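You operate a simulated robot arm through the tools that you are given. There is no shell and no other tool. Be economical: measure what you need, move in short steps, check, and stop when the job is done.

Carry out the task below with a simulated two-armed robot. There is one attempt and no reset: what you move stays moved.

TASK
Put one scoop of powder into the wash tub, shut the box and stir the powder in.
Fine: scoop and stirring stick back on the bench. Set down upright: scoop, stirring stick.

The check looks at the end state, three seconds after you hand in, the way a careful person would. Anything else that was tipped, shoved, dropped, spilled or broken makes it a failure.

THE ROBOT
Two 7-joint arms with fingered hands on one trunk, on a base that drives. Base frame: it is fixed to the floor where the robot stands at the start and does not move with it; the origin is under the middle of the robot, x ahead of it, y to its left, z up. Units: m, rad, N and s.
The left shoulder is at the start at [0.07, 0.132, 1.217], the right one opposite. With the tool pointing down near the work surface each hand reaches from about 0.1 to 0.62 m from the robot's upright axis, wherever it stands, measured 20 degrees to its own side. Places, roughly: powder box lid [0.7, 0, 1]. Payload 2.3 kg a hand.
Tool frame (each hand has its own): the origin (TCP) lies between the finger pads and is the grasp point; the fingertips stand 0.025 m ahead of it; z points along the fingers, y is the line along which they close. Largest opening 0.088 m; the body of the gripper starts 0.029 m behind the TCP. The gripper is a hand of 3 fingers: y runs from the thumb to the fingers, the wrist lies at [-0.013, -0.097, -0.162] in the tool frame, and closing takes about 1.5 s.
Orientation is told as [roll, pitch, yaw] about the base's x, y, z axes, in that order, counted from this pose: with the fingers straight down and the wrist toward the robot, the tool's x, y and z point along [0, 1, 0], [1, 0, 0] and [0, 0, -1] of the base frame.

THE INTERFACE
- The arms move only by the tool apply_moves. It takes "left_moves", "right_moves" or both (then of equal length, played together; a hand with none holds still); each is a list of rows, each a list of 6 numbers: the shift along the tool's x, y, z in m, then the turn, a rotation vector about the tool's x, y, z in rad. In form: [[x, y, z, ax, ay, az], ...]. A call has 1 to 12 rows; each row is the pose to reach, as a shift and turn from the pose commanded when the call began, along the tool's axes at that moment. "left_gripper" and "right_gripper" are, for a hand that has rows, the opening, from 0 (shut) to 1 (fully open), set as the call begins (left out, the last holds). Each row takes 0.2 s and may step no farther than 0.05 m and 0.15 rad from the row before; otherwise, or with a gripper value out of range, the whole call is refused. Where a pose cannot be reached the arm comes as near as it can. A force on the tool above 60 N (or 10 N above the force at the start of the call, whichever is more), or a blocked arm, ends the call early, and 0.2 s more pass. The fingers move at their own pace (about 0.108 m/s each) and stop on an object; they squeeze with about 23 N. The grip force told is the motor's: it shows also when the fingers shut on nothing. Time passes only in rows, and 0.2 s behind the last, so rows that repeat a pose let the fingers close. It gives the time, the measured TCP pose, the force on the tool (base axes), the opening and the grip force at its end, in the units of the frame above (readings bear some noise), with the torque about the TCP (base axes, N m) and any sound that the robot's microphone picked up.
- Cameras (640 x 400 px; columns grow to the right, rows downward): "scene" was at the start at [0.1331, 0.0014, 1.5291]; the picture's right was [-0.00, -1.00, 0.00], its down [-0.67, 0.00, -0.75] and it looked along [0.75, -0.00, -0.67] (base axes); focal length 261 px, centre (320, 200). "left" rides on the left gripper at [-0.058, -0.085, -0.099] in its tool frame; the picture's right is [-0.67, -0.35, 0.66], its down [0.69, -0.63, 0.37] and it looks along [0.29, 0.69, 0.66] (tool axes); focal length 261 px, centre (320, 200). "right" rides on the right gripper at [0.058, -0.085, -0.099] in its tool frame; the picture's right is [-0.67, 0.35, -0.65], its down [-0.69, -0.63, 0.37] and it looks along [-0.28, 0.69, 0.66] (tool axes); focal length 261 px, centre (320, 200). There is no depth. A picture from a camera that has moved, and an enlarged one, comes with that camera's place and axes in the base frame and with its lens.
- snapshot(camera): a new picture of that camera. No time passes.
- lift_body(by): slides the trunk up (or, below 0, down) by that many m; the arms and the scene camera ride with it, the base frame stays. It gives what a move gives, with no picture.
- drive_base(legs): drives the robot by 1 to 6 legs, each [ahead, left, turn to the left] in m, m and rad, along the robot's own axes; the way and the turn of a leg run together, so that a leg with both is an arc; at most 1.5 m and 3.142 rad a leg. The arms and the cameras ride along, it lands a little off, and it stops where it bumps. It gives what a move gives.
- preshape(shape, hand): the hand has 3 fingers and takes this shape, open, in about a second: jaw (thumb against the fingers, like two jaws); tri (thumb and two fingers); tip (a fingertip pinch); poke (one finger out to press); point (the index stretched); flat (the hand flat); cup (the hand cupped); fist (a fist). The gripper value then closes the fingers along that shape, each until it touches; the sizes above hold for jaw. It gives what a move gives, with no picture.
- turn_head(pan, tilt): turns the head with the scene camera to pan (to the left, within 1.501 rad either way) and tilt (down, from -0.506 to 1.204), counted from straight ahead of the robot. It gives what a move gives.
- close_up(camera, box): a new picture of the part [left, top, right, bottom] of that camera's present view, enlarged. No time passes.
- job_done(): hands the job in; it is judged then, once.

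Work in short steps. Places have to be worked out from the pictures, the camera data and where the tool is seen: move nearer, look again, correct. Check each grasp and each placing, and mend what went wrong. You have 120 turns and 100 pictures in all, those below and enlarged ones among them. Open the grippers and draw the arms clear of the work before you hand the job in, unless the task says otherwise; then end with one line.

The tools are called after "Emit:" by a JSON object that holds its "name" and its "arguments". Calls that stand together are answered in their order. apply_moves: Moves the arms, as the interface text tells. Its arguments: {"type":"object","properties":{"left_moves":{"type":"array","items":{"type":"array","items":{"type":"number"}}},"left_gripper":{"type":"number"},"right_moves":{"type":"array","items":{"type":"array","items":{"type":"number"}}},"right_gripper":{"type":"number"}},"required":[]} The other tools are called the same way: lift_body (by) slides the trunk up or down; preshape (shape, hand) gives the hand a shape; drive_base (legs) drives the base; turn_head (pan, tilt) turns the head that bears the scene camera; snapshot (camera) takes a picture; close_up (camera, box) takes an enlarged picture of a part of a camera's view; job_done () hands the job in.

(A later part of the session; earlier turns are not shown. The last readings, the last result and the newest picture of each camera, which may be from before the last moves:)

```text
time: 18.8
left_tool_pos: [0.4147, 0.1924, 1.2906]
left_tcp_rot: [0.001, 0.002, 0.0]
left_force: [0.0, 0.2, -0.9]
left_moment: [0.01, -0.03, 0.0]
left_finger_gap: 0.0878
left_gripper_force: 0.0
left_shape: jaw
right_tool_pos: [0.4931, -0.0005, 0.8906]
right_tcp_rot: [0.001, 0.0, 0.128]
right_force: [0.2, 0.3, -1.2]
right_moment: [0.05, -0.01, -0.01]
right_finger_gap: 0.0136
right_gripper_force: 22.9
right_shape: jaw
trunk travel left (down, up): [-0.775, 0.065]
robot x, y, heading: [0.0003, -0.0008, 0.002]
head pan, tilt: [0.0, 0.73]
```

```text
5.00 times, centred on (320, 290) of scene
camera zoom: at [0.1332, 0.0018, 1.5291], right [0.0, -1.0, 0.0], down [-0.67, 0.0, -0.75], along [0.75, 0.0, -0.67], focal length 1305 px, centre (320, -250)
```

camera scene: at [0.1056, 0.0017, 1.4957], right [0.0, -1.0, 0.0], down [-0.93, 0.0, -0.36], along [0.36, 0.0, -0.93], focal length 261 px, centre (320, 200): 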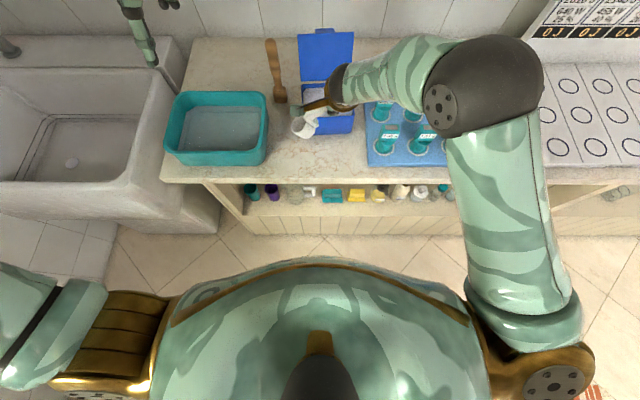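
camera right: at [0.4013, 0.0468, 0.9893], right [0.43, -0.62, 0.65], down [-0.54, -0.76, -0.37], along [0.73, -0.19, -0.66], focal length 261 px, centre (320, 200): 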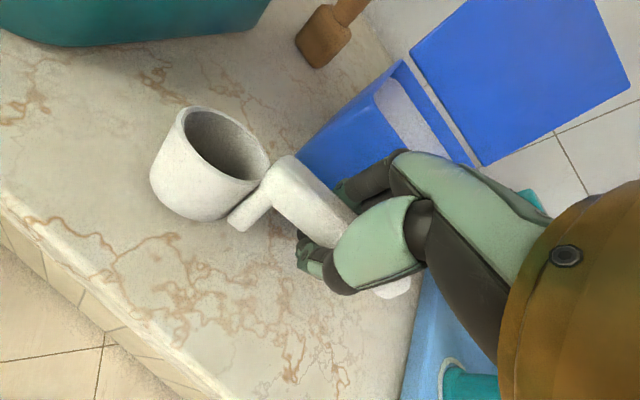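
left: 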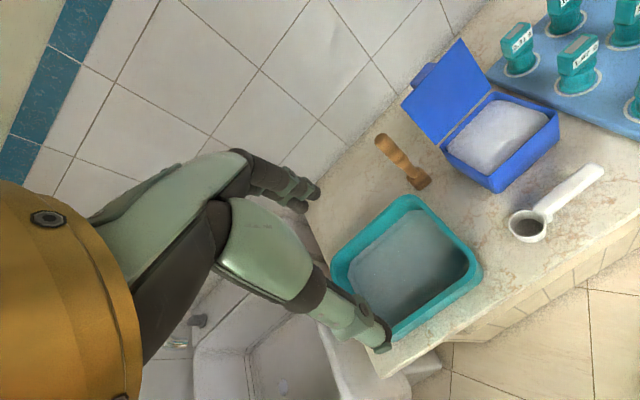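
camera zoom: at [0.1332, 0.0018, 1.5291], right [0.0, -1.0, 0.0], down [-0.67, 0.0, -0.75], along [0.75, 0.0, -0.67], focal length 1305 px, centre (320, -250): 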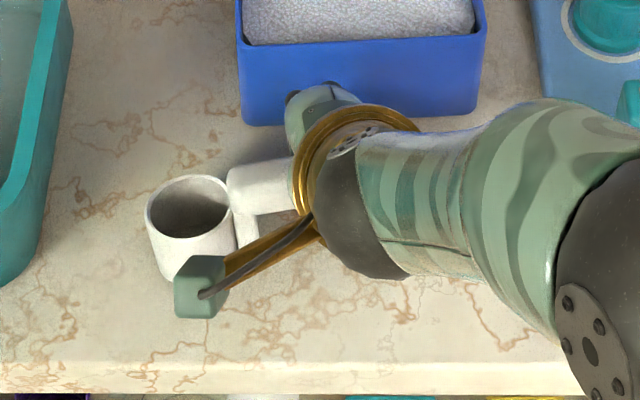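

The fingers curled under the handle and rolled the scoop about its handle (opening leaning away). I pitch the hand back to level the cup and look again before releasing.

Emit:
{"name": "apply_moves", "arguments": {"right_moves": [[0, 0, -0.005, -0.12, 0, 0], [0, 0, -0.01, -0.24, 0, 0], [0, 0, -0.01, -0.36, 0, 0], [0, 0, -0.01, -0.36, 0, 0]]}}

Emit:
{"name": "snapshot", "arguments": {"camera": "right"}}

Emit:
{"name": "close_up", "arguments": {"camera": "scene", "box": [260, 250, 380, 330]}}

Emit:
{"name": "close_up", "arguments": {"camera": "left", "box": [500, 120, 640, 240]}}

```text
time: 19.8
left_tool_pos: [0.4148, 0.1924, 1.2918]
left_tcp_rot: [0.0, -0.001, 0.001]
left_force: [-0.2, 0.2, 0.4]
left_moment: [0.0, 0.0, -0.01]
left_finger_gap: 0.0877
left_gripper_force: 0.1
left_shape: jaw
right_tool_pos: [0.4922, 0.0001, 0.8991]
right_tcp_rot: [0.002, -0.361, 0.13]
right_force: [0.2, -0.2, -1.4]
right_moment: [-0.02, 0.0, -0.01]
right_finger_gap: 0.0134
right_gripper_force: 23.0
right_shape: jaw
trunk travel left (down, up): [-0.775, 0.065]
robot x, y, heading: [-0.0011, -0.0006, -0.001]
head pan, tilt: [0.0, 0.73]
```

```text
61 pictures are left
camera right: at [0.3709, 0.0433, 0.962], right [0.18, -0.65, 0.74], down [-0.37, -0.74, -0.57], along [0.91, -0.17, -0.37], focal length 261 px, centre (320, 200)
```

right: 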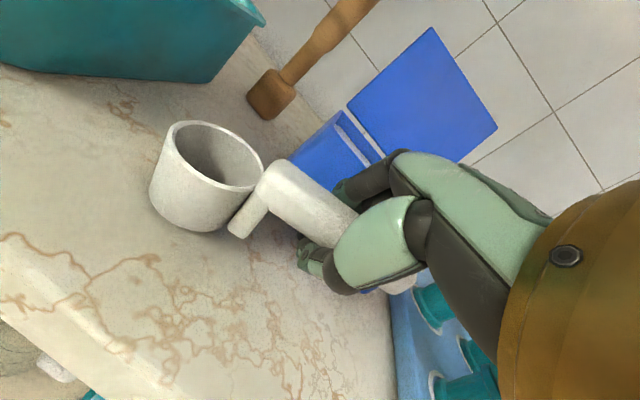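

```text
5.00 times, centred on (320, 290) of scene
camera zoom: at [0.1335, 0.0018, 1.5291], right [0.0, -1.0, 0.0], down [-0.67, 0.0, -0.75], along [0.75, 0.0, -0.67], focal length 1305 px, centre (320, -250)
```

zoom: 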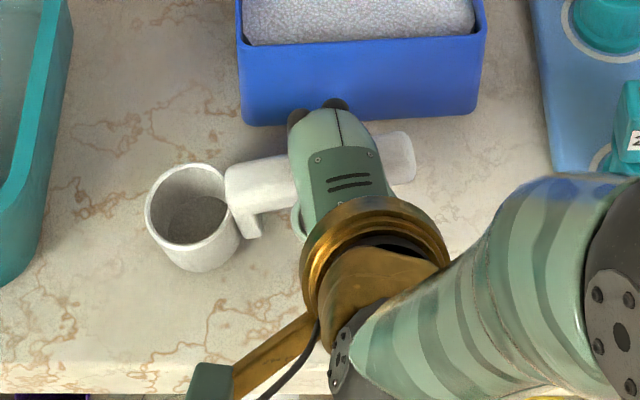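

```text
3.33 times, centred on (570, 180) of left
camera zoom: at [0.3307, 0.1355, 1.3901], right [-0.35, -0.67, -0.66], down [-0.63, 0.69, -0.37], along [0.69, 0.28, -0.66], focal length 869 px, centre (-513, 267)
```

zoom: 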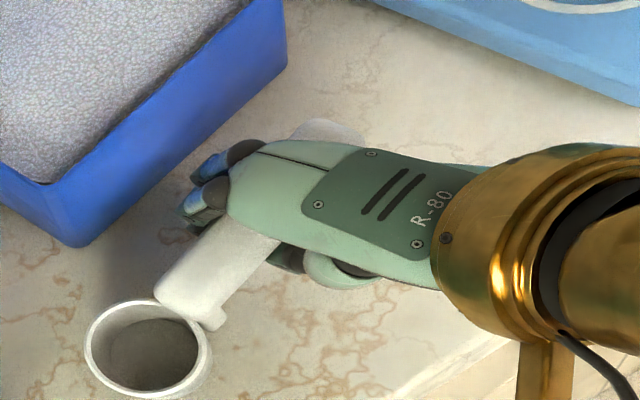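

The cup is now level with the hand pitched, and the grip is mid-handle with little moment (-0.02), so I keep this hold. I lift straight up 13 cm and check that it doesn't slip.

Emit:
{"name": "apply_moves", "arguments": {"right_moves": [[0, 0.0141, -0.0374, 0, 0, 0], [0, 0.0282, -0.0749, 0, 0, 0], [0, 0.0423, -0.1123, 0, 0, 0], [0, 0.0458, -0.1217, 0, 0, 0], [0, 0.0458, -0.1217, 0, 0, 0]]}}

Emit:
{"name": "snapshot", "arguments": {"camera": "right"}}

Emit:
{"name": "snapshot", "arguments": {"camera": "scene"}}

Emit:
{"name": "snapshot", "arguments": {"camera": "left"}}

```text
time: 21.0
left_tool_pos: [0.4154, 0.1919, 1.2902]
left_tcp_rot: [0.0, 0.0, -0.001]
left_force: [0.1, -0.2, 0.1]
left_moment: [0.07, 0.0, 0.02]
left_finger_gap: 0.0878
left_gripper_force: 0.2
left_shape: jaw
right_tool_pos: [0.4919, -0.0016, 1.0315]
right_tcp_rot: [0.001, -0.358, 0.13]
right_force: [0.4, 0.3, -2.1]
right_moment: [-0.05, 0.01, -0.01]
right_finger_gap: 0.0135
right_gripper_force: 23.6
right_shape: jaw
trunk travel left (down, up): [-0.775, 0.065]
robot x, y, heading: [-0.001, -0.005, 0.001]
head pan, tilt: [0.0, 0.73]
```

```text
58 pictures are left
camera right: at [0.3717, 0.0418, 1.0951], right [0.18, -0.65, 0.74], down [-0.37, -0.74, -0.56], along [0.91, -0.17, -0.38], focal length 261 px, centre (320, 200)
```

right: 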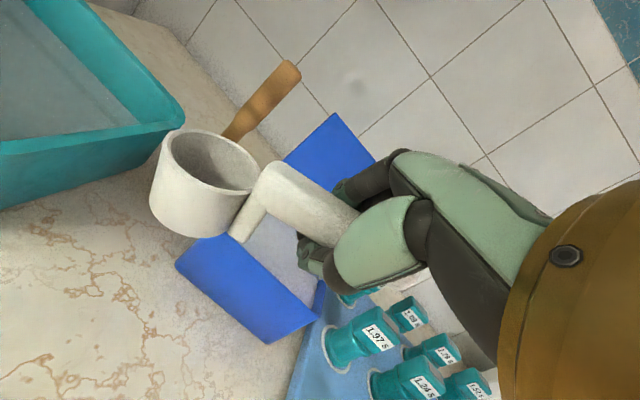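

```text
57 pictures are left
camera scene: at [0.1339, 0.0017, 1.5291], right [0.0, -1.0, 0.0], down [-0.67, 0.0, -0.74], along [0.74, 0.0, -0.67], focal length 261 px, centre (320, 200)
```

scene: 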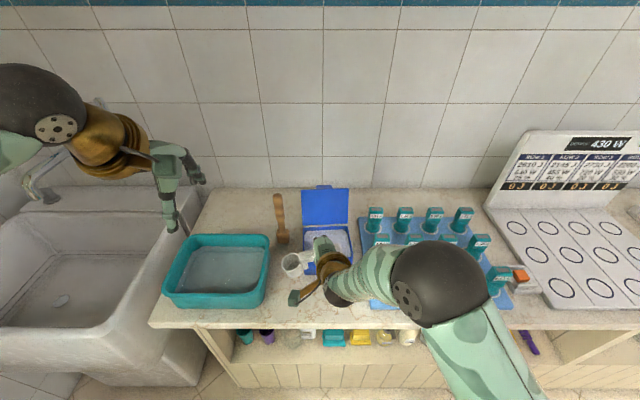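

```text
56 pictures are left
camera left: at [0.3311, 0.1354, 1.39], right [-0.35, -0.67, -0.66], down [-0.63, 0.69, -0.37], along [0.69, 0.29, -0.66], focal length 261 px, centre (320, 200)
```

left: 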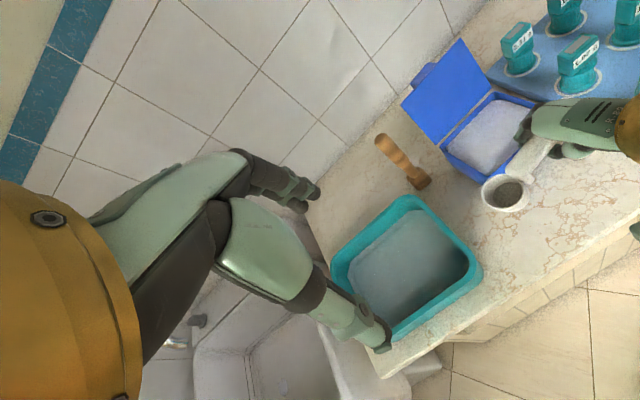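

The hold is stable, cup rim at ≈ (0.477, 0.062, 1.025), level. To get reach over the box and lid I drive 0.10 m ahead (everything clear at this height).

Emit:
{"name": "drive_base", "arguments": {"legs": [[0.1, 0, 0]]}}

Emit:
{"name": "snapshot", "arguments": {"camera": "scene"}}

Emit:
{"name": "snapshot", "arguments": {"camera": "right"}}

```text
time: 22.2
left_tool_pos: [0.5106, 0.195, 1.2922]
left_tcp_rot: [0.0, -0.004, 0.006]
left_force: [-0.2, 0.0, 0.6]
left_moment: [-0.03, -0.02, -0.01]
left_finger_gap: 0.0877
left_gripper_force: 0.1
left_shape: jaw
right_tool_pos: [0.5894, 0.0009, 1.0355]
right_tcp_rot: [0.0, -0.365, 0.134]
right_force: [-0.7, 0.5, -0.6]
right_moment: [-0.07, -0.05, 0.0]
right_finger_gap: 0.0133
right_gripper_force: 22.8
right_shape: jaw
trunk travel left (down, up): [-0.775, 0.065]
robot x, y, heading: [0.1005, 0.002, 0.007]
head pan, tilt: [0.0, 0.73]
```

```text
55 pictures are left
camera scene: at [0.2285, 0.0024, 1.5297], right [0.0, -1.0, 0.0], down [-0.66, 0.0, -0.75], along [0.75, 0.0, -0.66], focal length 261 px, centre (320, 200)
```

scene: 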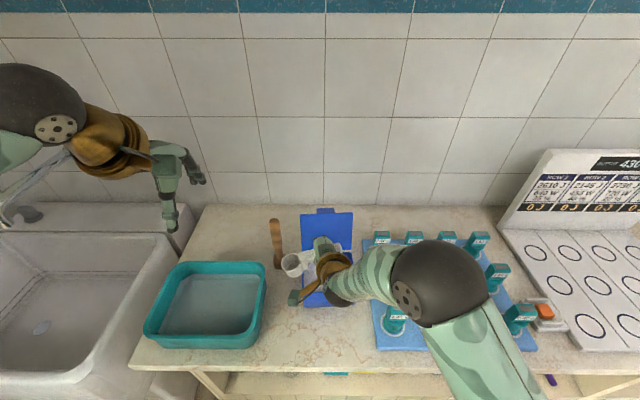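

```text
54 pictures are left
camera right: at [0.468, 0.0436, 1.0965], right [0.18, -0.65, 0.74], down [-0.36, -0.74, -0.57], along [0.91, -0.16, -0.37], focal length 261 px, centre (320, 200)
```

right: 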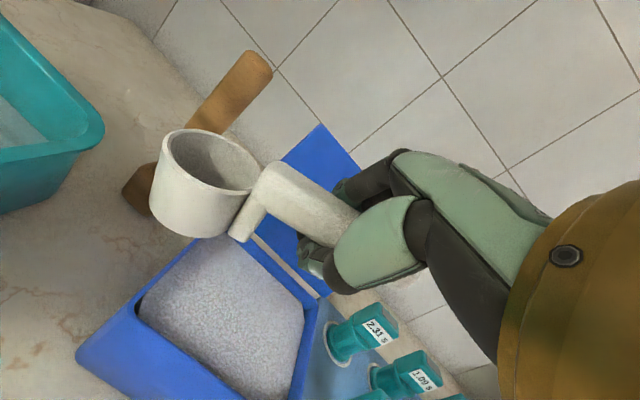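

Box measured ≈ x 0.55–0.67, y −0.085…0.045, rim ≈ 0.93. I move the cup over the powder and tilt the nose down 0.6 rad, staying above, then check.

Emit:
{"name": "apply_moves", "arguments": {"right_moves": [[-0.02, 0.005, -0.004, -0.0147, -0.14, -0.0525], [-0.04, 0.0095, -0.0075, -0.0294, -0.279, -0.105], [-0.06, 0.014, -0.011, -0.0441, -0.419, -0.1575], [-0.0783, 0.0188, -0.0143, -0.0588, -0.5586, -0.21], [-0.0783, 0.0188, -0.0143, -0.0588, -0.5586, -0.21]]}}

Emit:
{"name": "snapshot", "arguments": {"camera": "right"}}

Emit:
{"name": "close_up", "arguments": {"camera": "scene", "box": [260, 190, 420, 330]}}

Emit:
{"name": "close_up", "arguments": {"camera": "left", "box": [400, 20, 640, 240]}}

```text
time: 23.4
left_tool_pos: [0.514, 0.1943, 1.2916]
left_tcp_rot: [0.0, 0.0, 0.006]
left_force: [0.0, -0.7, -0.5]
left_moment: [-0.02, 0.01, -0.01]
left_finger_gap: 0.0874
left_gripper_force: 0.1
left_shape: jaw
right_tool_pos: [0.6141, -0.0753, 1.0522]
right_tcp_rot: [-0.644, -0.349, 0.365]
right_force: [-0.2, 0.0, -0.8]
right_moment: [-0.02, 0.01, 0.01]
right_finger_gap: 0.0136
right_gripper_force: 23.2
right_shape: jaw
trunk travel left (down, up): [-0.775, 0.065]
robot x, y, heading: [0.0986, -0.0006, 0.003]
head pan, tilt: [0.0, 0.73]
```

```text
53 pictures are left
camera right: at [0.4881, -0.0088, 1.065], right [0.06, -0.13, 0.99], down [-0.32, -0.94, -0.1], along [0.95, -0.31, -0.1], focal length 261 px, centre (320, 200)
```

right: 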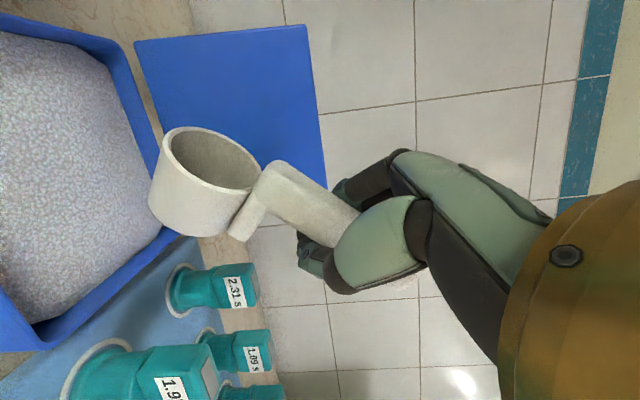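

```text
2.86 times, centred on (340, 260) of scene
camera zoom: at [0.2335, 0.0025, 1.5292], right [0.0, -1.0, 0.0], down [-0.67, 0.0, -0.75], along [0.75, 0.0, -0.67], focal length 746 px, centre (263, 29)
```

zoom: 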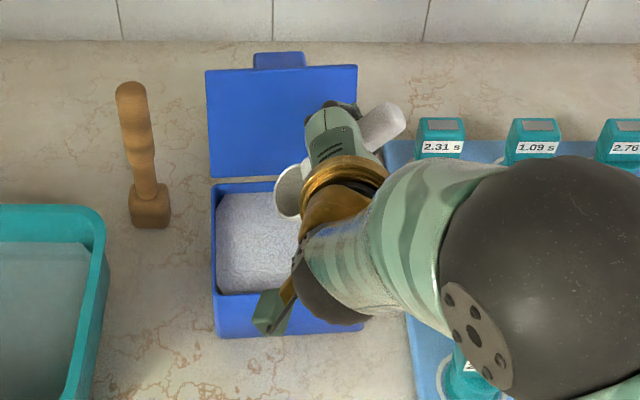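

```text
1.82 times, centred on (520, 130) of left
camera zoom: at [0.4302, 0.1371, 1.3904], right [-0.35, -0.67, -0.66], down [-0.63, 0.68, -0.37], along [0.69, 0.29, -0.66], focal length 474 px, centre (-44, 327)
```

zoom: 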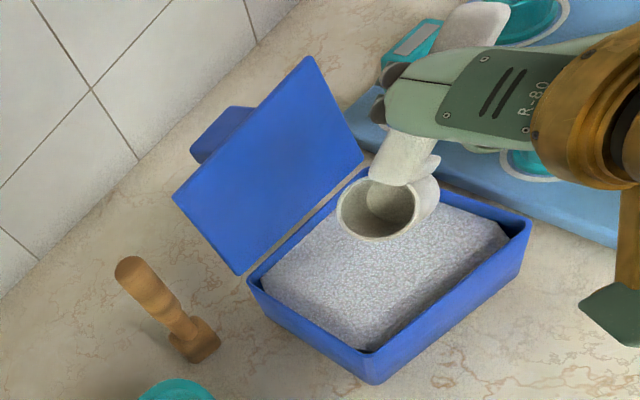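

Cup is over the powder at (0.605, -0.022), tilted, opening towards +y. I lower it straight down 10 cm into the powder.

Emit:
{"name": "apply_moves", "arguments": {"right_moves": [[0.0169, -0.0103, 0.0226, 0, 0, 0], [0.0338, -0.0205, 0.0451, 0, 0, 0], [0.0451, -0.0274, 0.0602, 0, 0, 0], [0.0508, -0.0308, 0.0677, 0, 0, 0], [0.0564, -0.0342, 0.0752, 0, 0, 0], [0.0564, -0.0342, 0.0752, 0, 0, 0]]}}

Emit:
{"name": "snapshot", "arguments": {"camera": "right"}}

Emit:
{"name": "close_up", "arguments": {"camera": "left", "box": [400, 20, 640, 240]}}

```text
time: 24.8
left_tool_pos: [0.5149, 0.1946, 1.2898]
left_tcp_rot: [0.0, 0.0, 0.004]
left_force: [0.1, -0.5, 0.0]
left_moment: [-0.02, -0.01, -0.02]
left_finger_gap: 0.0875
left_gripper_force: 0.1
left_shape: jaw
right_tool_pos: [0.6158, -0.0744, 0.9532]
right_tcp_rot: [-0.638, -0.348, 0.363]
right_force: [0.5, -0.5, -0.9]
right_moment: [-0.05, 0.02, 0.01]
right_finger_gap: 0.0133
right_gripper_force: 22.9
right_shape: jaw
trunk travel left (down, up): [-0.775, 0.065]
robot x, y, heading: [0.1041, 0.0011, 0.005]
head pan, tilt: [0.0, 0.73]
```

```text
50 pictures are left
camera right: at [0.4891, -0.0088, 0.9666], right [0.06, -0.13, 0.99], down [-0.32, -0.94, -0.11], along [0.95, -0.31, -0.1], focal length 261 px, centre (320, 200)
```

right: 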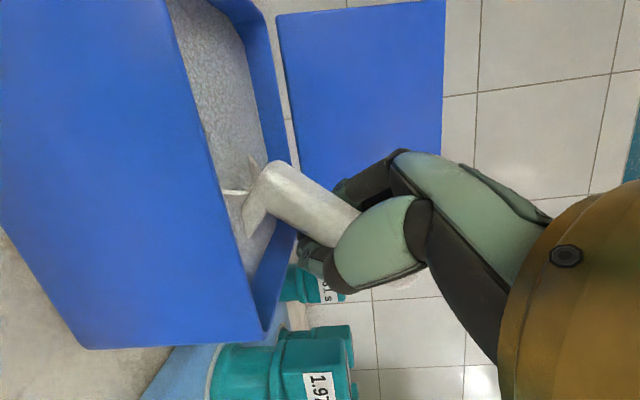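

```text
1.82 times, centred on (520, 130) of left
camera zoom: at [0.4309, 0.1371, 1.3902], right [-0.35, -0.67, -0.66], down [-0.63, 0.68, -0.37], along [0.69, 0.29, -0.66], focal length 474 px, centre (-44, 327)
```

zoom: 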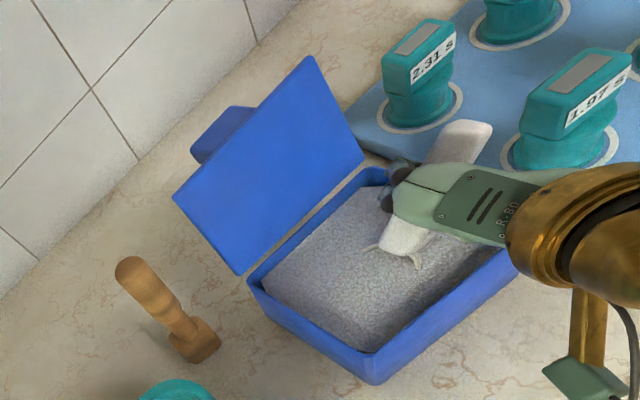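

The cup is nearly submerged without resistance. I push it 1–2 cm forward, level it inside the powder, and raise it clear.

Emit:
{"name": "apply_moves", "arguments": {"right_moves": [[0.0116, -0.0008, -0.0011, 0, 0, 0], [0.0197, -0.0032, 0.0031, 0.0141, 0.135, 0.0509], [0.0157, -0.0002, -0.0039, 0.0281, 0.27, 0.1018], [0.0106, 0.0008, -0.005, 0.0422, 0.405, 0.1527], [0.0037, 0.004, -0.0116, 0.0563, 0.54, 0.2036], [-0.02, 0.0184, -0.0432, 0.066, 0.633, 0.2387], [-0.0426, 0.032, -0.0733, 0.066, 0.633, 0.2387], [-0.0426, 0.032, -0.0733, 0.066, 0.633, 0.2387]]}}

Emit:
{"name": "snapshot", "arguments": {"camera": "right"}}

Emit:
{"name": "close_up", "arguments": {"camera": "left", "box": [400, 20, 640, 240]}}

Emit:
{"name": "close_up", "arguments": {"camera": "scene", "box": [220, 190, 420, 330]}}

```text
time: 26.6
left_tool_pos: [0.5156, 0.1944, 1.2895]
left_tcp_rot: [0.001, 0.001, 0.005]
left_force: [0.1, -0.5, 0.4]
left_moment: [0.0, 0.04, -0.01]
left_finger_gap: 0.0873
left_gripper_force: 0.1
left_shape: jaw
right_tool_pos: [0.6134, -0.0646, 1.045]
right_tcp_rot: [0.088, -0.349, 0.103]
right_force: [-0.7, 0.6, -0.9]
right_moment: [-0.08, 0.01, 0.02]
right_finger_gap: 0.0131
right_gripper_force: 22.6
right_shape: jaw
trunk travel left (down, up): [-0.775, 0.065]
robot x, y, heading: [0.1005, 0.0011, 0.005]
head pan, tilt: [0.0, 0.73]
```

```text
48 pictures are left
camera right: at [0.4934, -0.0269, 1.1125], right [0.2, -0.71, 0.68], down [-0.38, -0.69, -0.61], along [0.91, -0.13, -0.4], focal length 261 px, centre (320, 200)
```

right: 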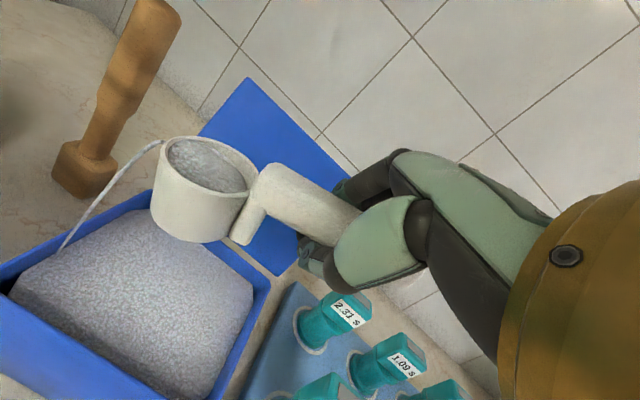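

```text
1.82 times, centred on (520, 130) of left
camera zoom: at [0.4314, 0.137, 1.39], right [-0.35, -0.67, -0.66], down [-0.63, 0.68, -0.37], along [0.69, 0.29, -0.66], focal length 474 px, centre (-44, 327)
```

zoom: 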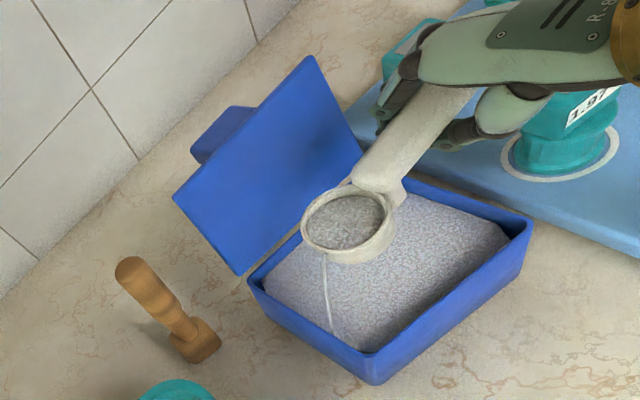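

```text
2.86 times, centred on (320, 260) of scene
camera zoom: at [0.2349, 0.0024, 1.529], right [0.0, -1.0, 0.0], down [-0.67, 0.0, -0.74], along [0.74, 0.0, -0.67], focal length 746 px, centre (320, 29)
```

zoom: 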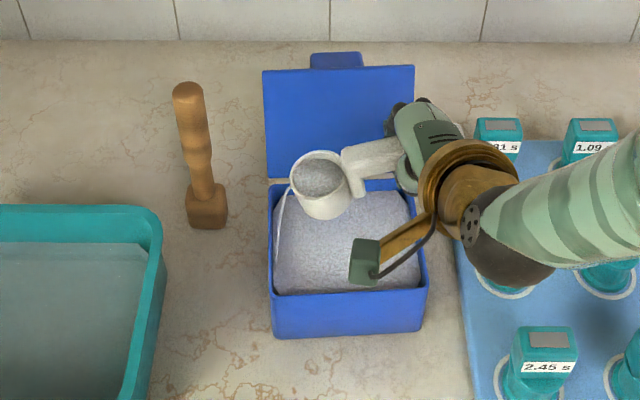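

The cup is full, but a trickle runs off the nose back into the box: it still leans nose-down. I level it another 0.15 rad over the box and check.

Emit:
{"name": "apply_moves", "arguments": {"right_moves": [[0, 0, 0, 0.007, 0.07, 0.026], [0, 0, 0, 0.0146, 0.1397, 0.0527], [0, 0, 0, 0.0146, 0.1397, 0.0527], [0, 0, 0, 0.0146, 0.1397, 0.0527], [0, 0, 0, 0.0146, 0.1397, 0.0527]]}}

Emit:
{"name": "close_up", "arguments": {"camera": "left", "box": [440, 50, 640, 230]}}

Emit:
{"name": "close_up", "arguments": {"camera": "scene", "box": [270, 200, 390, 300]}}

Emit:
{"name": "snapshot", "arguments": {"camera": "right"}}

```text
time: 27.8
left_tool_pos: [0.5147, 0.1941, 1.2916]
left_tcp_rot: [0.001, 0.0, 0.005]
left_force: [0.5, 1.2, -0.2]
left_moment: [-0.02, -0.02, -0.01]
left_finger_gap: 0.0876
left_gripper_force: 0.0
left_shape: jaw
right_tool_pos: [0.6138, -0.0647, 1.042]
right_tcp_rot: [0.243, -0.328, 0.05]
right_force: [0.2, -0.2, -1.5]
right_moment: [-0.09, 0.01, 0.02]
right_finger_gap: 0.0132
right_gripper_force: 22.9
right_shape: jaw
trunk travel left (down, up): [-0.775, 0.065]
robot x, y, heading: [0.0976, -0.0014, 0.006]
head pan, tilt: [0.0, 0.73]
```

```text
2.22 times, centred on (540, 140) of left
camera zoom: at [0.431, 0.1367, 1.3902], right [-0.35, -0.67, -0.66], down [-0.63, 0.68, -0.37], along [0.69, 0.29, -0.66], focal length 579 px, centre (-169, 333)
```

zoom: 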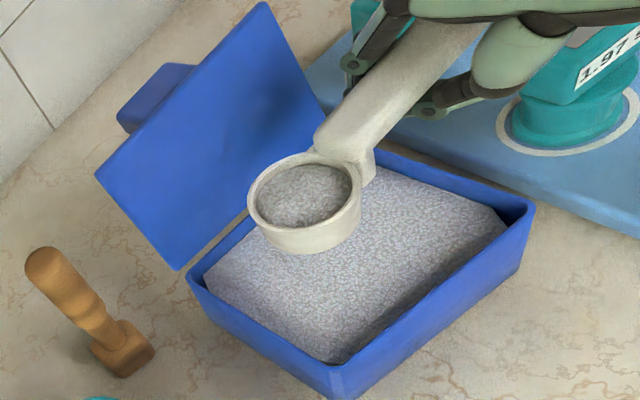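

```text
4.00 times, centred on (330, 250) of scene
camera zoom: at [0.2344, 0.0021, 1.5291], right [0.0, -1.0, 0.0], down [-0.67, 0.0, -0.75], along [0.75, 0.0, -0.67], focal length 1044 px, centre (280, 0)
```

zoom: 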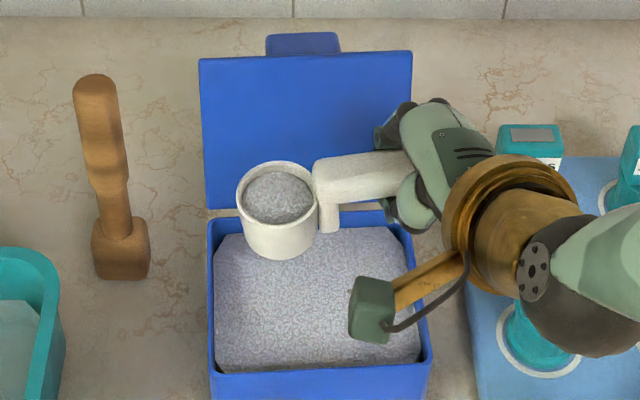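

```text
43 pictures are left
camera right: at [0.4962, -0.0382, 1.1202], right [0.22, -0.8, 0.56], down [-0.4, -0.6, -0.7], along [0.89, -0.07, -0.45], focal length 261 px, centre (320, 200)
```

right: 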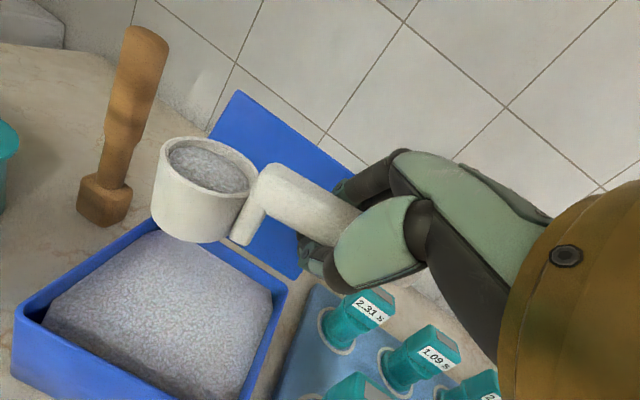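

The cup is full and level, with no trickle. I raise to z≈1.10, draw back from the stick, and carry it left to the tub (tub ≈ x 0.46–0.65, y 0.145–0.375).

Emit:
{"name": "apply_moves", "arguments": {"right_moves": [[0.0064, -0.0074, -0.0228, 0, 0, 0], [0.0128, -0.0149, -0.0456, 0, 0, 0], [0.0192, -0.0223, -0.0684, 0, 0, 0], [0.045, -0.021, -0.0615, 0, 0, 0], [0.075, -0.0196, -0.0537, 0, 0, 0], [0.105, -0.0181, -0.0458, 0, 0, 0], [0.135, -0.0167, -0.0379, 0, 0, 0], [0.165, -0.0152, -0.03, 0, 0, 0], [0.195, -0.0138, -0.0222, 0, 0, 0], [0.2269, -0.0122, -0.0134, 0, 0, 0], [0.2269, -0.0122, -0.0134, 0, 0, 0]]}}

Emit:
{"name": "snapshot", "arguments": {"camera": "scene"}}

Emit:
{"name": "snapshot", "arguments": {"camera": "right"}}

```text
time: 30.2
left_tool_pos: [0.5149, 0.1956, 1.2906]
left_tcp_rot: [-0.001, 0.0, 0.005]
left_force: [0.4, -0.4, -0.4]
left_moment: [0.01, 0.04, 0.0]
left_finger_gap: 0.0877
left_gripper_force: 0.0
left_shape: jaw
right_tool_pos: [0.5694, 0.1487, 1.1035]
right_tcp_rot: [0.241, -0.328, 0.053]
right_force: [-0.7, 0.4, -1.0]
right_moment: [-0.1, -0.05, -0.03]
right_finger_gap: 0.0129
right_gripper_force: 22.7
right_shape: jaw
trunk travel left (down, up): [-0.775, 0.065]
robot x, y, heading: [0.0986, -0.0006, 0.005]
head pan, tilt: [0.0, 0.73]
```

```text
42 pictures are left
camera scene: at [0.2341, 0.0022, 1.5291], right [0.0, -1.0, 0.0], down [-0.67, 0.0, -0.75], along [0.75, 0.0, -0.67], focal length 261 px, centre (320, 200)
```

scene: 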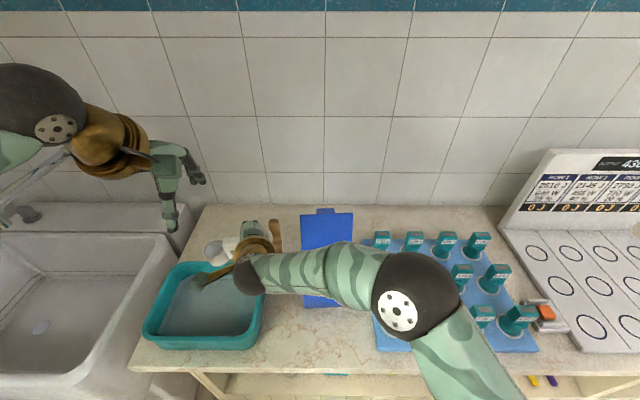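

```text
41 pictures are left
camera right: at [0.4526, 0.1757, 1.1786], right [0.22, -0.8, 0.56], down [-0.4, -0.6, -0.69], along [0.89, -0.07, -0.45], focal length 261 px, centre (320, 200)
```

right: 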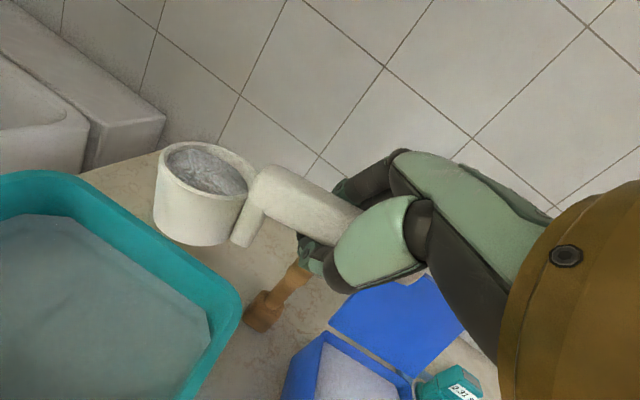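

Over the tub, still full. I tilt the cup about its handle (opening turning toward the robot side, hand pitching up), raising 5 cm so that the wrist clears the tub rim; first 0.9 rad.

Emit:
{"name": "apply_moves", "arguments": {"right_moves": [[0.003, 0.012, -0.0133, -0.1414, 0.0238, -0.0222], [0.006, 0.0235, -0.0267, -0.2828, 0.0476, -0.0444], [0.0089, 0.035, -0.04, -0.4242, 0.0713, -0.0666], [0.0089, 0.035, -0.04, -0.5655, 0.0951, -0.0887], [0.0089, 0.035, -0.04, -0.7069, 0.1189, -0.1109], [0.0089, 0.035, -0.04, -0.8483, 0.1427, -0.1331], [0.0089, 0.035, -0.04, -0.8483, 0.1427, -0.1331]]}}

Emit:
{"name": "snapshot", "arguments": {"camera": "scene"}}

Emit:
{"name": "snapshot", "arguments": {"camera": "left"}}

```text
time: 31.8
left_tool_pos: [0.5148, 0.1936, 1.291]
left_tcp_rot: [-0.001, 0.0, 0.006]
left_force: [-0.2, -0.4, -0.7]
left_moment: [-0.01, 0.0, 0.01]
left_finger_gap: 0.0877
left_gripper_force: 0.1
left_shape: jaw
right_tool_pos: [0.5894, 0.1501, 1.1524]
right_tcp_rot: [0.632, -1.162, -0.266]
right_force: [0.9, -0.8, -0.5]
right_moment: [-0.08, 0.01, 0.0]
right_finger_gap: 0.0129
right_gripper_force: 23.5
right_shape: jaw
trunk travel left (down, up): [-0.775, 0.065]
robot x, y, heading: [0.1, 0.0007, 0.002]
head pan, tilt: [0.0, 0.73]
```

```text
40 pictures are left
camera scene: at [0.2341, 0.0028, 1.5291], right [0.0, -1.0, 0.0], down [-0.67, 0.0, -0.75], along [0.75, 0.0, -0.67], focal length 261 px, centre (320, 200)
```

scene: 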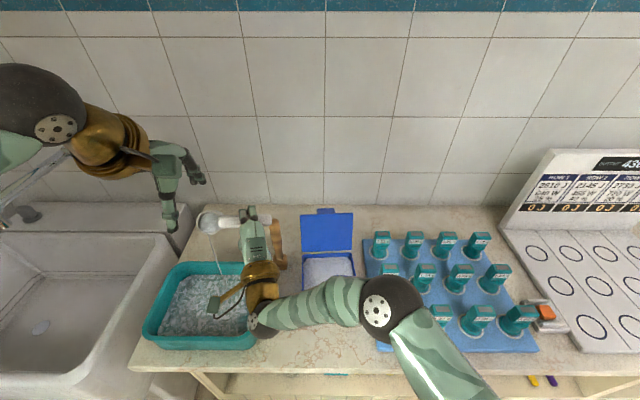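

```text
39 pictures are left
camera left: at [0.4307, 0.1373, 1.3902], right [-0.35, -0.67, -0.66], down [-0.63, 0.68, -0.37], along [0.69, 0.29, -0.66], focal length 261 px, centre (320, 200)
```

left: 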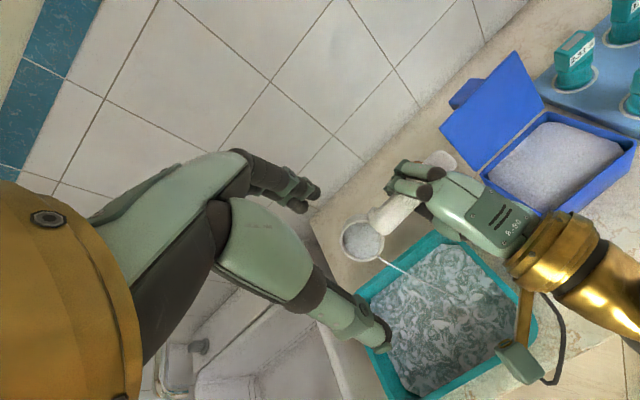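

Powder is pouring into the tub. I shift the cup 3 cm back toward the tub's centre and continue tilting to about 1.65 rad.

Emit:
{"name": "apply_moves", "arguments": {"right_moves": [[0.004, -0.0045, -0.01, 0, 0, 0], [0.0073, -0.009, -0.02, -0.1414, 0.0238, -0.0222], [0.0109, -0.0134, -0.0304, -0.2828, 0.0476, -0.0444], [0.0109, -0.0134, -0.0304, -0.4242, 0.0713, -0.0666], [0.0109, -0.0134, -0.0304, -0.5655, 0.0951, -0.0887], [0.0109, -0.0134, -0.0304, -0.7069, 0.1189, -0.1109], [0.0109, -0.0134, -0.0304, -0.7069, 0.1189, -0.1109], [0.0109, -0.0134, -0.0304, -0.7069, 0.1189, -0.1109], [0.0109, -0.0134, -0.0304, -0.7069, 0.1189, -0.1109]]}}

Emit:
{"name": "snapshot", "arguments": {"camera": "scene"}}

Emit:
{"name": "snapshot", "arguments": {"camera": "left"}}

```text
time: 33.8
left_tool_pos: [0.5145, 0.1943, 1.2901]
left_tcp_rot: [0.0, 0.001, 0.005]
left_force: [-0.3, 0.2, 0.0]
left_moment: [-0.02, -0.01, -0.03]
left_finger_gap: 0.0875
left_gripper_force: 0.1
left_shape: jaw
right_tool_pos: [0.542, 0.13, 1.1504]
right_tcp_rot: [2.82, -1.186, -2.41]
right_force: [0.2, 0.0, -1.1]
right_moment: [-0.05, 0.0, 0.01]
right_finger_gap: 0.0127
right_gripper_force: 23.2
right_shape: jaw
right hand out of reach, approached as far as the arm can: row 5, 6, 7, 8, 9
trunk travel left (down, up): [-0.775, 0.065]
robot x, y, heading: [0.0981, -0.0007, 0.003]
head pan, tilt: [0.0, 0.73]
```

```text
38 pictures are left
camera scene: at [0.2343, 0.0024, 1.5291], right [0.0, -1.0, 0.0], down [-0.67, 0.0, -0.75], along [0.75, 0.0, -0.67], focal length 261 px, centre (320, 200)
```

scene: 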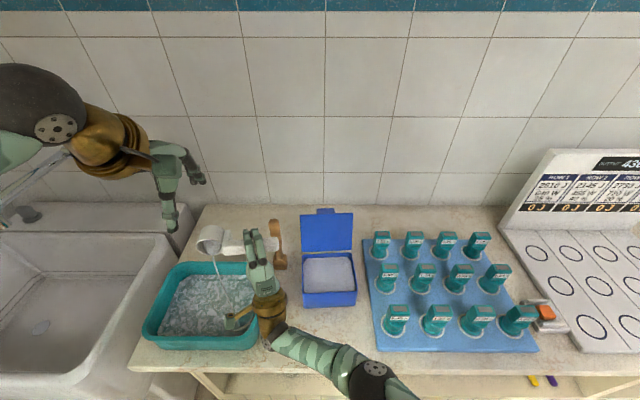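

```text
37 pictures are left
camera left: at [0.4309, 0.137, 1.3902], right [-0.35, -0.67, -0.66], down [-0.63, 0.68, -0.37], along [0.69, 0.29, -0.66], focal length 261 px, centre (320, 200)
```

left: 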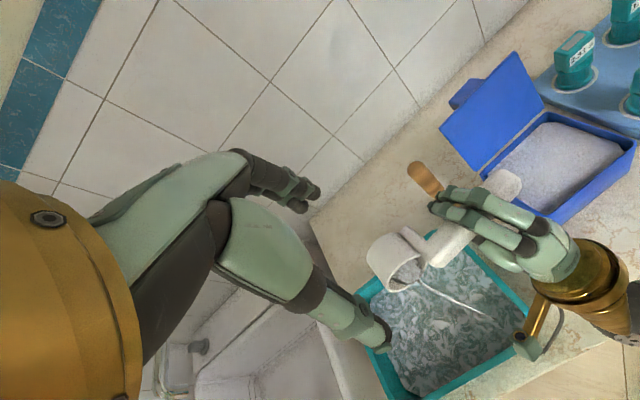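

The cup is on its side and still draining into the tub. I hold for 2 s and look again.

Emit:
{"name": "apply_moves", "arguments": {"right_moves": [[0, 0, 0, 0, 0, 0], [0, 0, 0, 0, 0, 0], [0, 0, 0, 0, 0, 0], [0, 0, 0, 0, 0, 0], [0, 0, 0, 0, 0, 0], [0, 0, 0, 0, 0, 0], [0, 0, 0, 0, 0, 0], [0, 0, 0, 0, 0, 0], [0, 0, 0, 0, 0, 0], [0, 0, 0, 0, 0, 0]]}}

Emit:
{"name": "close_up", "arguments": {"camera": "scene", "box": [130, 200, 310, 360]}}

Emit:
{"name": "close_up", "arguments": {"camera": "left", "box": [340, 140, 600, 360]}}

```text
time: 36.0
left_tool_pos: [0.5152, 0.1932, 1.2918]
left_tcp_rot: [0.002, 0.002, 0.004]
left_force: [0.6, -0.6, -0.7]
left_moment: [0.05, 0.01, 0.0]
left_finger_gap: 0.0876
left_gripper_force: 0.0
left_shape: jaw
right_tool_pos: [0.543, 0.1305, 1.1468]
right_tcp_rot: [2.812, -1.193, -2.405]
right_force: [0.9, -1.1, -1.9]
right_moment: [-0.05, 0.0, -0.01]
right_finger_gap: 0.0129
right_gripper_force: 22.9
right_shape: jaw
trunk travel left (down, up): [-0.775, 0.065]
robot x, y, heading: [0.101, -0.0009, 0.006]
head pan, tilt: [0.0, 0.73]
```

```text
2.50 times, centred on (220, 280) of scene
camera zoom: at [0.2342, 0.0027, 1.5291], right [0.0, -1.0, 0.0], down [-0.67, 0.0, -0.75], along [0.75, 0.0, -0.67], focal length 653 px, centre (570, 0)
```

zoom: 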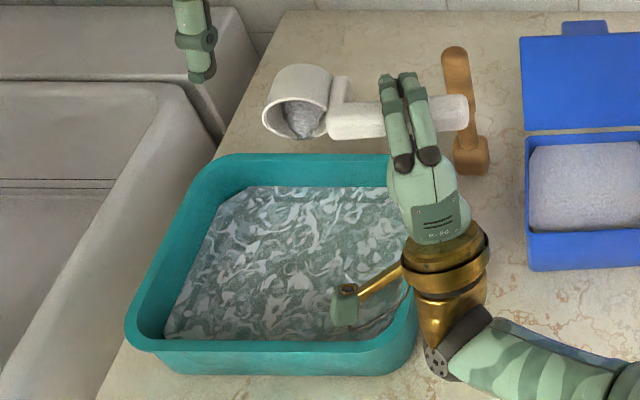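

```text
1.82 times, centred on (470, 250) of left
camera zoom: at [0.4308, 0.1372, 1.3902], right [-0.35, -0.67, -0.66], down [-0.63, 0.68, -0.37], along [0.69, 0.29, -0.66], focal length 474 px, centre (47, 109)
```

zoom: 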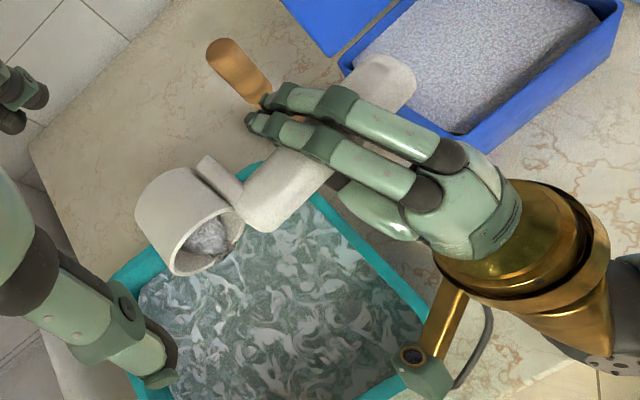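

A residue remains; the tilt is limited by the arm at this height. I raise 10 cm, where the wrist can pitch further, adding 0.3 rad of tilt.

Emit:
{"name": "apply_moves", "arguments": {"right_moves": [[0.004, 0.031, 0.0116, 0, 0, 0], [0.008, 0.062, 0.0232, 0, 0, 0], [0.012, 0.093, 0.0349, 0, 0, 0], [0.012, 0.093, 0.0349, -0.1462, 0.0246, -0.023], [0.012, 0.093, 0.0349, -0.2924, 0.0492, -0.046], [0.012, 0.093, 0.0349, -0.2924, 0.0492, -0.046], [0.012, 0.093, 0.0349, -0.2924, 0.0492, -0.046], [0.012, 0.093, 0.0349, -0.2924, 0.0492, -0.046]]}}

Emit:
{"name": "close_up", "arguments": {"camera": "scene", "box": [130, 160, 350, 360]}}

```text
time: 37.8
left_tool_pos: [0.5148, 0.1949, 1.2911]
left_tcp_rot: [0.001, 0.001, 0.005]
left_force: [0.1, -0.7, -0.2]
left_moment: [0.02, 0.0, -0.03]
left_finger_gap: 0.0876
left_gripper_force: 0.1
left_shape: jaw
right_tool_pos: [0.527, 0.1268, 1.2561]
right_tcp_rot: [3.048, -0.886, -2.61]
right_force: [0.3, -0.4, -1.4]
right_moment: [-0.06, -0.01, 0.0]
right_finger_gap: 0.0122
right_gripper_force: 22.8
right_shape: jaw
right hand out of reach, approached as far as the arm can: row 5, 6, 7, 8
trunk travel left (down, up): [-0.775, 0.065]
robot x, y, heading: [0.0974, 0.0009, 0.006]
head pan, tilt: [0.0, 0.73]
```

```text
2.00 times, centred on (240, 260) of scene
camera zoom: at [0.2344, 0.0025, 1.5291], right [0.0, -1.0, 0.0], down [-0.67, 0.0, -0.74], along [0.74, 0.0, -0.67], focal length 522 px, centre (480, 80)
```

zoom: 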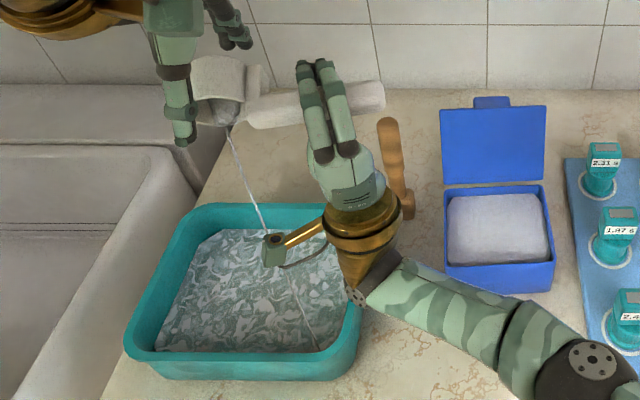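

The rest is streaming out now, but the cup is near the left hand and a bit near the tub's front. I move the left hand up and left away, then shift the cup 4 cm forward over the tub's middle, and wait.

Emit:
{"name": "apply_moves", "arguments": {"left_moves": [[0.02, 0, -0.035, 0, 0, 0], [0.05, 0, -0.06, 0, 0, 0], [0.09, 0, -0.07, 0, 0, 0], [0.13, 0, -0.07, 0, 0, 0], [0.13, 0, -0.07, 0, 0, 0], [0.13, 0, -0.07, 0, 0, 0], [0.13, 0, -0.07, 0, 0, 0], [0.13, 0, -0.07, 0, 0, 0], [0.13, 0, -0.07, 0, 0, 0], [0.13, 0, -0.07, 0, 0, 0]], "right_moves": [[0, 0, 0, 0, 0, 0], [0, 0, 0, 0, 0, 0], [-0.006, -0.007, 0.009, 0, 0, 0], [-0.012, -0.014, 0.018, 0, 0, 0], [-0.018, -0.022, 0.028, 0, 0, 0], [-0.018, -0.022, 0.028, 0, 0, 0], [-0.018, -0.022, 0.028, 0, 0, 0], [-0.018, -0.022, 0.028, 0, 0, 0], [-0.018, -0.022, 0.028, 0, 0, 0], [-0.018, -0.022, 0.028, 0, 0, 0]]}}

Emit:
{"name": "close_up", "arguments": {"camera": "scene", "box": [130, 160, 350, 360]}}

Emit:
{"name": "snapshot", "arguments": {"camera": "right"}}

```text
time: 40.0
left_tool_pos: [0.5116, 0.3169, 1.354]
left_tcp_rot: [0.002, 0.005, -0.008]
left_force: [0.3, -0.9, 0.3]
left_moment: [-0.02, -0.02, 0.01]
left_finger_gap: 0.0879
left_gripper_force: 0.0
left_shape: jaw
left hand out of reach, approached as far as the arm can: row 4, 5, 6, 7, 8, 9, 10
right_tool_pos: [0.5472, 0.1126, 1.2574]
right_tcp_rot: [3.048, -0.886, -2.61]
right_force: [-0.2, -0.6, -1.1]
right_moment: [-0.05, 0.02, 0.0]
right_finger_gap: 0.0121
right_gripper_force: 23.1
right_shape: jaw
right hand out of reach, approached as far as the arm can: row 3, 4, 5, 6, 7, 8, 9, 10
trunk travel left (down, up): [-0.775, 0.065]
robot x, y, heading: [0.1018, 0.0037, 0.008]
head pan, tilt: [0.0, 0.73]
```

```text
2.00 times, centred on (240, 260) of scene
camera zoom: at [0.2345, 0.003, 1.5291], right [0.0, -1.0, 0.0], down [-0.67, 0.0, -0.74], along [0.74, 0.0, -0.67], focal length 522 px, centre (480, 80)
```

zoom: 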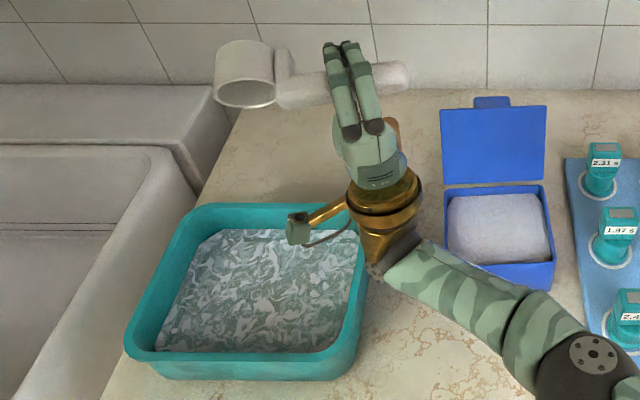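

```text
32 pictures are left
camera right: at [0.4978, 0.1613, 1.1312], right [-0.36, -0.91, -0.18], down [0.91, -0.3, -0.3], along [0.22, -0.27, 0.94], focal length 261 px, centre (320, 200)
```

right: 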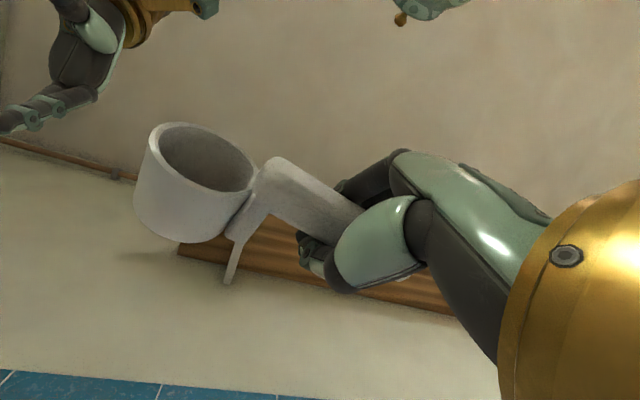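

The cup is empty and the powder is in the tub. I rotate the hand back to level, staying high.

Emit:
{"name": "apply_moves", "arguments": {"right_moves": [[0, 0, 0, 0.1443, -0.0243, 0.0226], [0, 0, 0, 0.2886, -0.0485, 0.0453], [0, 0, 0, 0.4329, -0.0728, 0.0679], [0, 0, 0, 0.5772, -0.0971, 0.0906], [0, 0, 0, 0.7215, -0.1214, 0.1132], [0, 0, 0, 0.8658, -0.1456, 0.1359], [0, 0, 0, 1.0101, -0.1699, 0.1585], [0, 0, 0, 1.1544, -0.1942, 0.1811], [0, 0, 0, 1.2987, -0.2184, 0.2038], [0, 0, 0, 1.443, -0.2427, 0.2264], [0, 0, 0, 1.5873, -0.267, 0.2491], [0, 0, 0, 1.7316, -0.2913, 0.2717]]}}

Emit:
{"name": "apply_moves", "arguments": {"right_moves": [[0, 0, 0, 0.116, -0.0195, 0.0182], [0, 0, 0, 0.116, -0.0195, 0.0182]]}}

```text
time: 42.6
left_tool_pos: [0.5103, 0.3168, 1.3529]
left_tcp_rot: [0.002, 0.006, -0.009]
left_force: [0.4, 0.3, -0.7]
left_moment: [-0.01, -0.02, 0.0]
left_finger_gap: 0.0875
left_gripper_force: 0.1
left_shape: jaw
right_tool_pos: [0.5439, 0.1113, 1.259]
right_tcp_rot: [0.266, -0.443, 0.039]
right_force: [0.1, -0.5, -1.4]
right_moment: [-0.04, 0.01, 0.01]
right_finger_gap: 0.012
right_gripper_force: 23.0
right_shape: jaw
trunk travel left (down, up): [-0.775, 0.065]
robot x, y, heading: [0.1004, 0.0025, -0.001]
head pan, tilt: [0.0, 0.73]
```

```text
time: 43.2
left_tool_pos: [0.5114, 0.3159, 1.3535]
left_tcp_rot: [0.002, 0.004, -0.007]
left_force: [-0.3, -0.3, -0.1]
left_moment: [-0.03, -0.01, -0.01]
left_finger_gap: 0.0874
left_gripper_force: 0.1
left_shape: jaw
right_tool_pos: [0.5451, 0.1106, 1.2594]
right_tcp_rot: [0.242, -0.326, 0.053]
right_force: [0.3, -0.8, -2.0]
right_moment: [-0.06, -0.03, -0.01]
right_finger_gap: 0.0119
right_gripper_force: 22.5
right_shape: jaw
trunk travel left (down, up): [-0.775, 0.065]
robot x, y, heading: [0.1018, -0.0021, 0.005]
head pan, tilt: [0.0, 0.73]
```

Hand is back at the level pose. I carry the scoop back over its bench spot, to TCP (0.48, -0.005, 0.95).

Emit:
{"name": "apply_moves", "arguments": {"right_moves": [[-0.0343, -0.0223, -0.0163, 0, 0, 0], [-0.0686, -0.0446, -0.0326, 0, 0, 0], [-0.1029, -0.0669, -0.0489, 0, 0, 0], [-0.113, -0.0812, -0.0082, 0, 0, 0], [-0.1231, -0.0954, 0.0325, 0, 0, 0], [-0.1332, -0.1097, 0.0732, 0, 0, 0], [-0.1433, -0.124, 0.114, 0, 0, 0], [-0.1534, -0.1382, 0.1547, 0, 0, 0], [-0.1635, -0.1525, 0.1954, 0, 0, 0], [-0.1736, -0.1667, 0.2361, 0, 0, 0], [-0.1736, -0.1667, 0.2361, 0, 0, 0]]}}

Emit:
{"name": "snapshot", "arguments": {"camera": "right"}}

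Emit:
{"name": "close_up", "arguments": {"camera": "scene", "box": [230, 240, 430, 380]}}

```text
time: 45.6
left_tool_pos: [0.511, 0.3169, 1.3542]
left_tcp_rot: [0.002, 0.005, -0.007]
left_force: [-0.2, 0.0, -0.6]
left_moment: [-0.01, 0.01, -0.04]
left_finger_gap: 0.0877
left_gripper_force: 0.1
left_shape: jaw
right_tool_pos: [0.4783, 0.0003, 0.9473]
right_tcp_rot: [0.243, -0.328, 0.052]
right_force: [0.4, 0.0, -0.8]
right_moment: [-0.06, -0.01, 0.0]
right_finger_gap: 0.0115
right_gripper_force: 22.9
right_shape: jaw
trunk travel left (down, up): [-0.775, 0.065]
robot x, y, heading: [0.0999, -0.002, 0.001]
head pan, tilt: [0.0, 0.73]
```

```text
31 pictures are left
camera right: at [0.3601, 0.0271, 1.0237], right [0.22, -0.8, 0.56], down [-0.4, -0.6, -0.7], along [0.89, -0.07, -0.45], focal length 261 px, centre (320, 200)
```

right: 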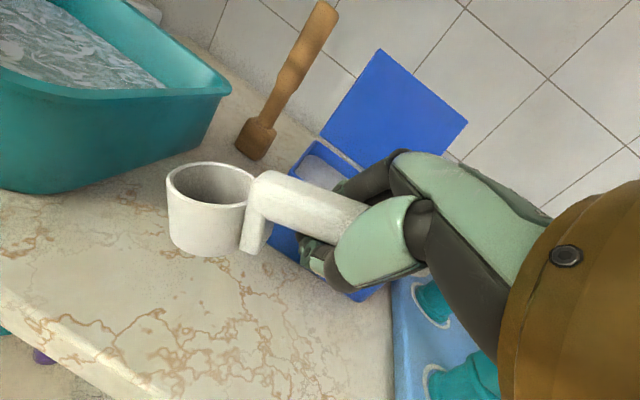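

```text
2.86 times, centred on (330, 310) of scene
camera zoom: at [0.2339, 0.0025, 1.5291], right [0.0, -1.0, 0.0], down [-0.67, 0.0, -0.75], along [0.75, 0.0, -0.67], focal length 746 px, centre (291, -114)
```

zoom: 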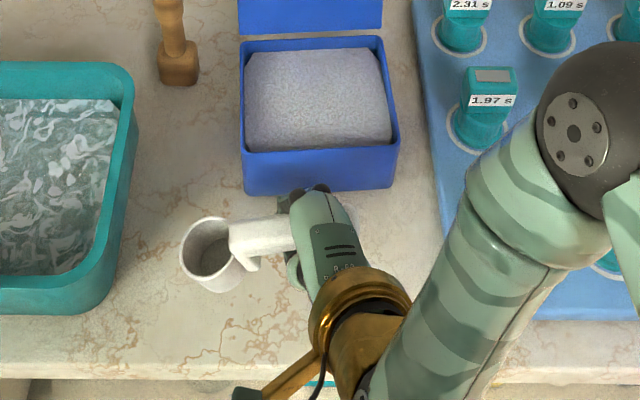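

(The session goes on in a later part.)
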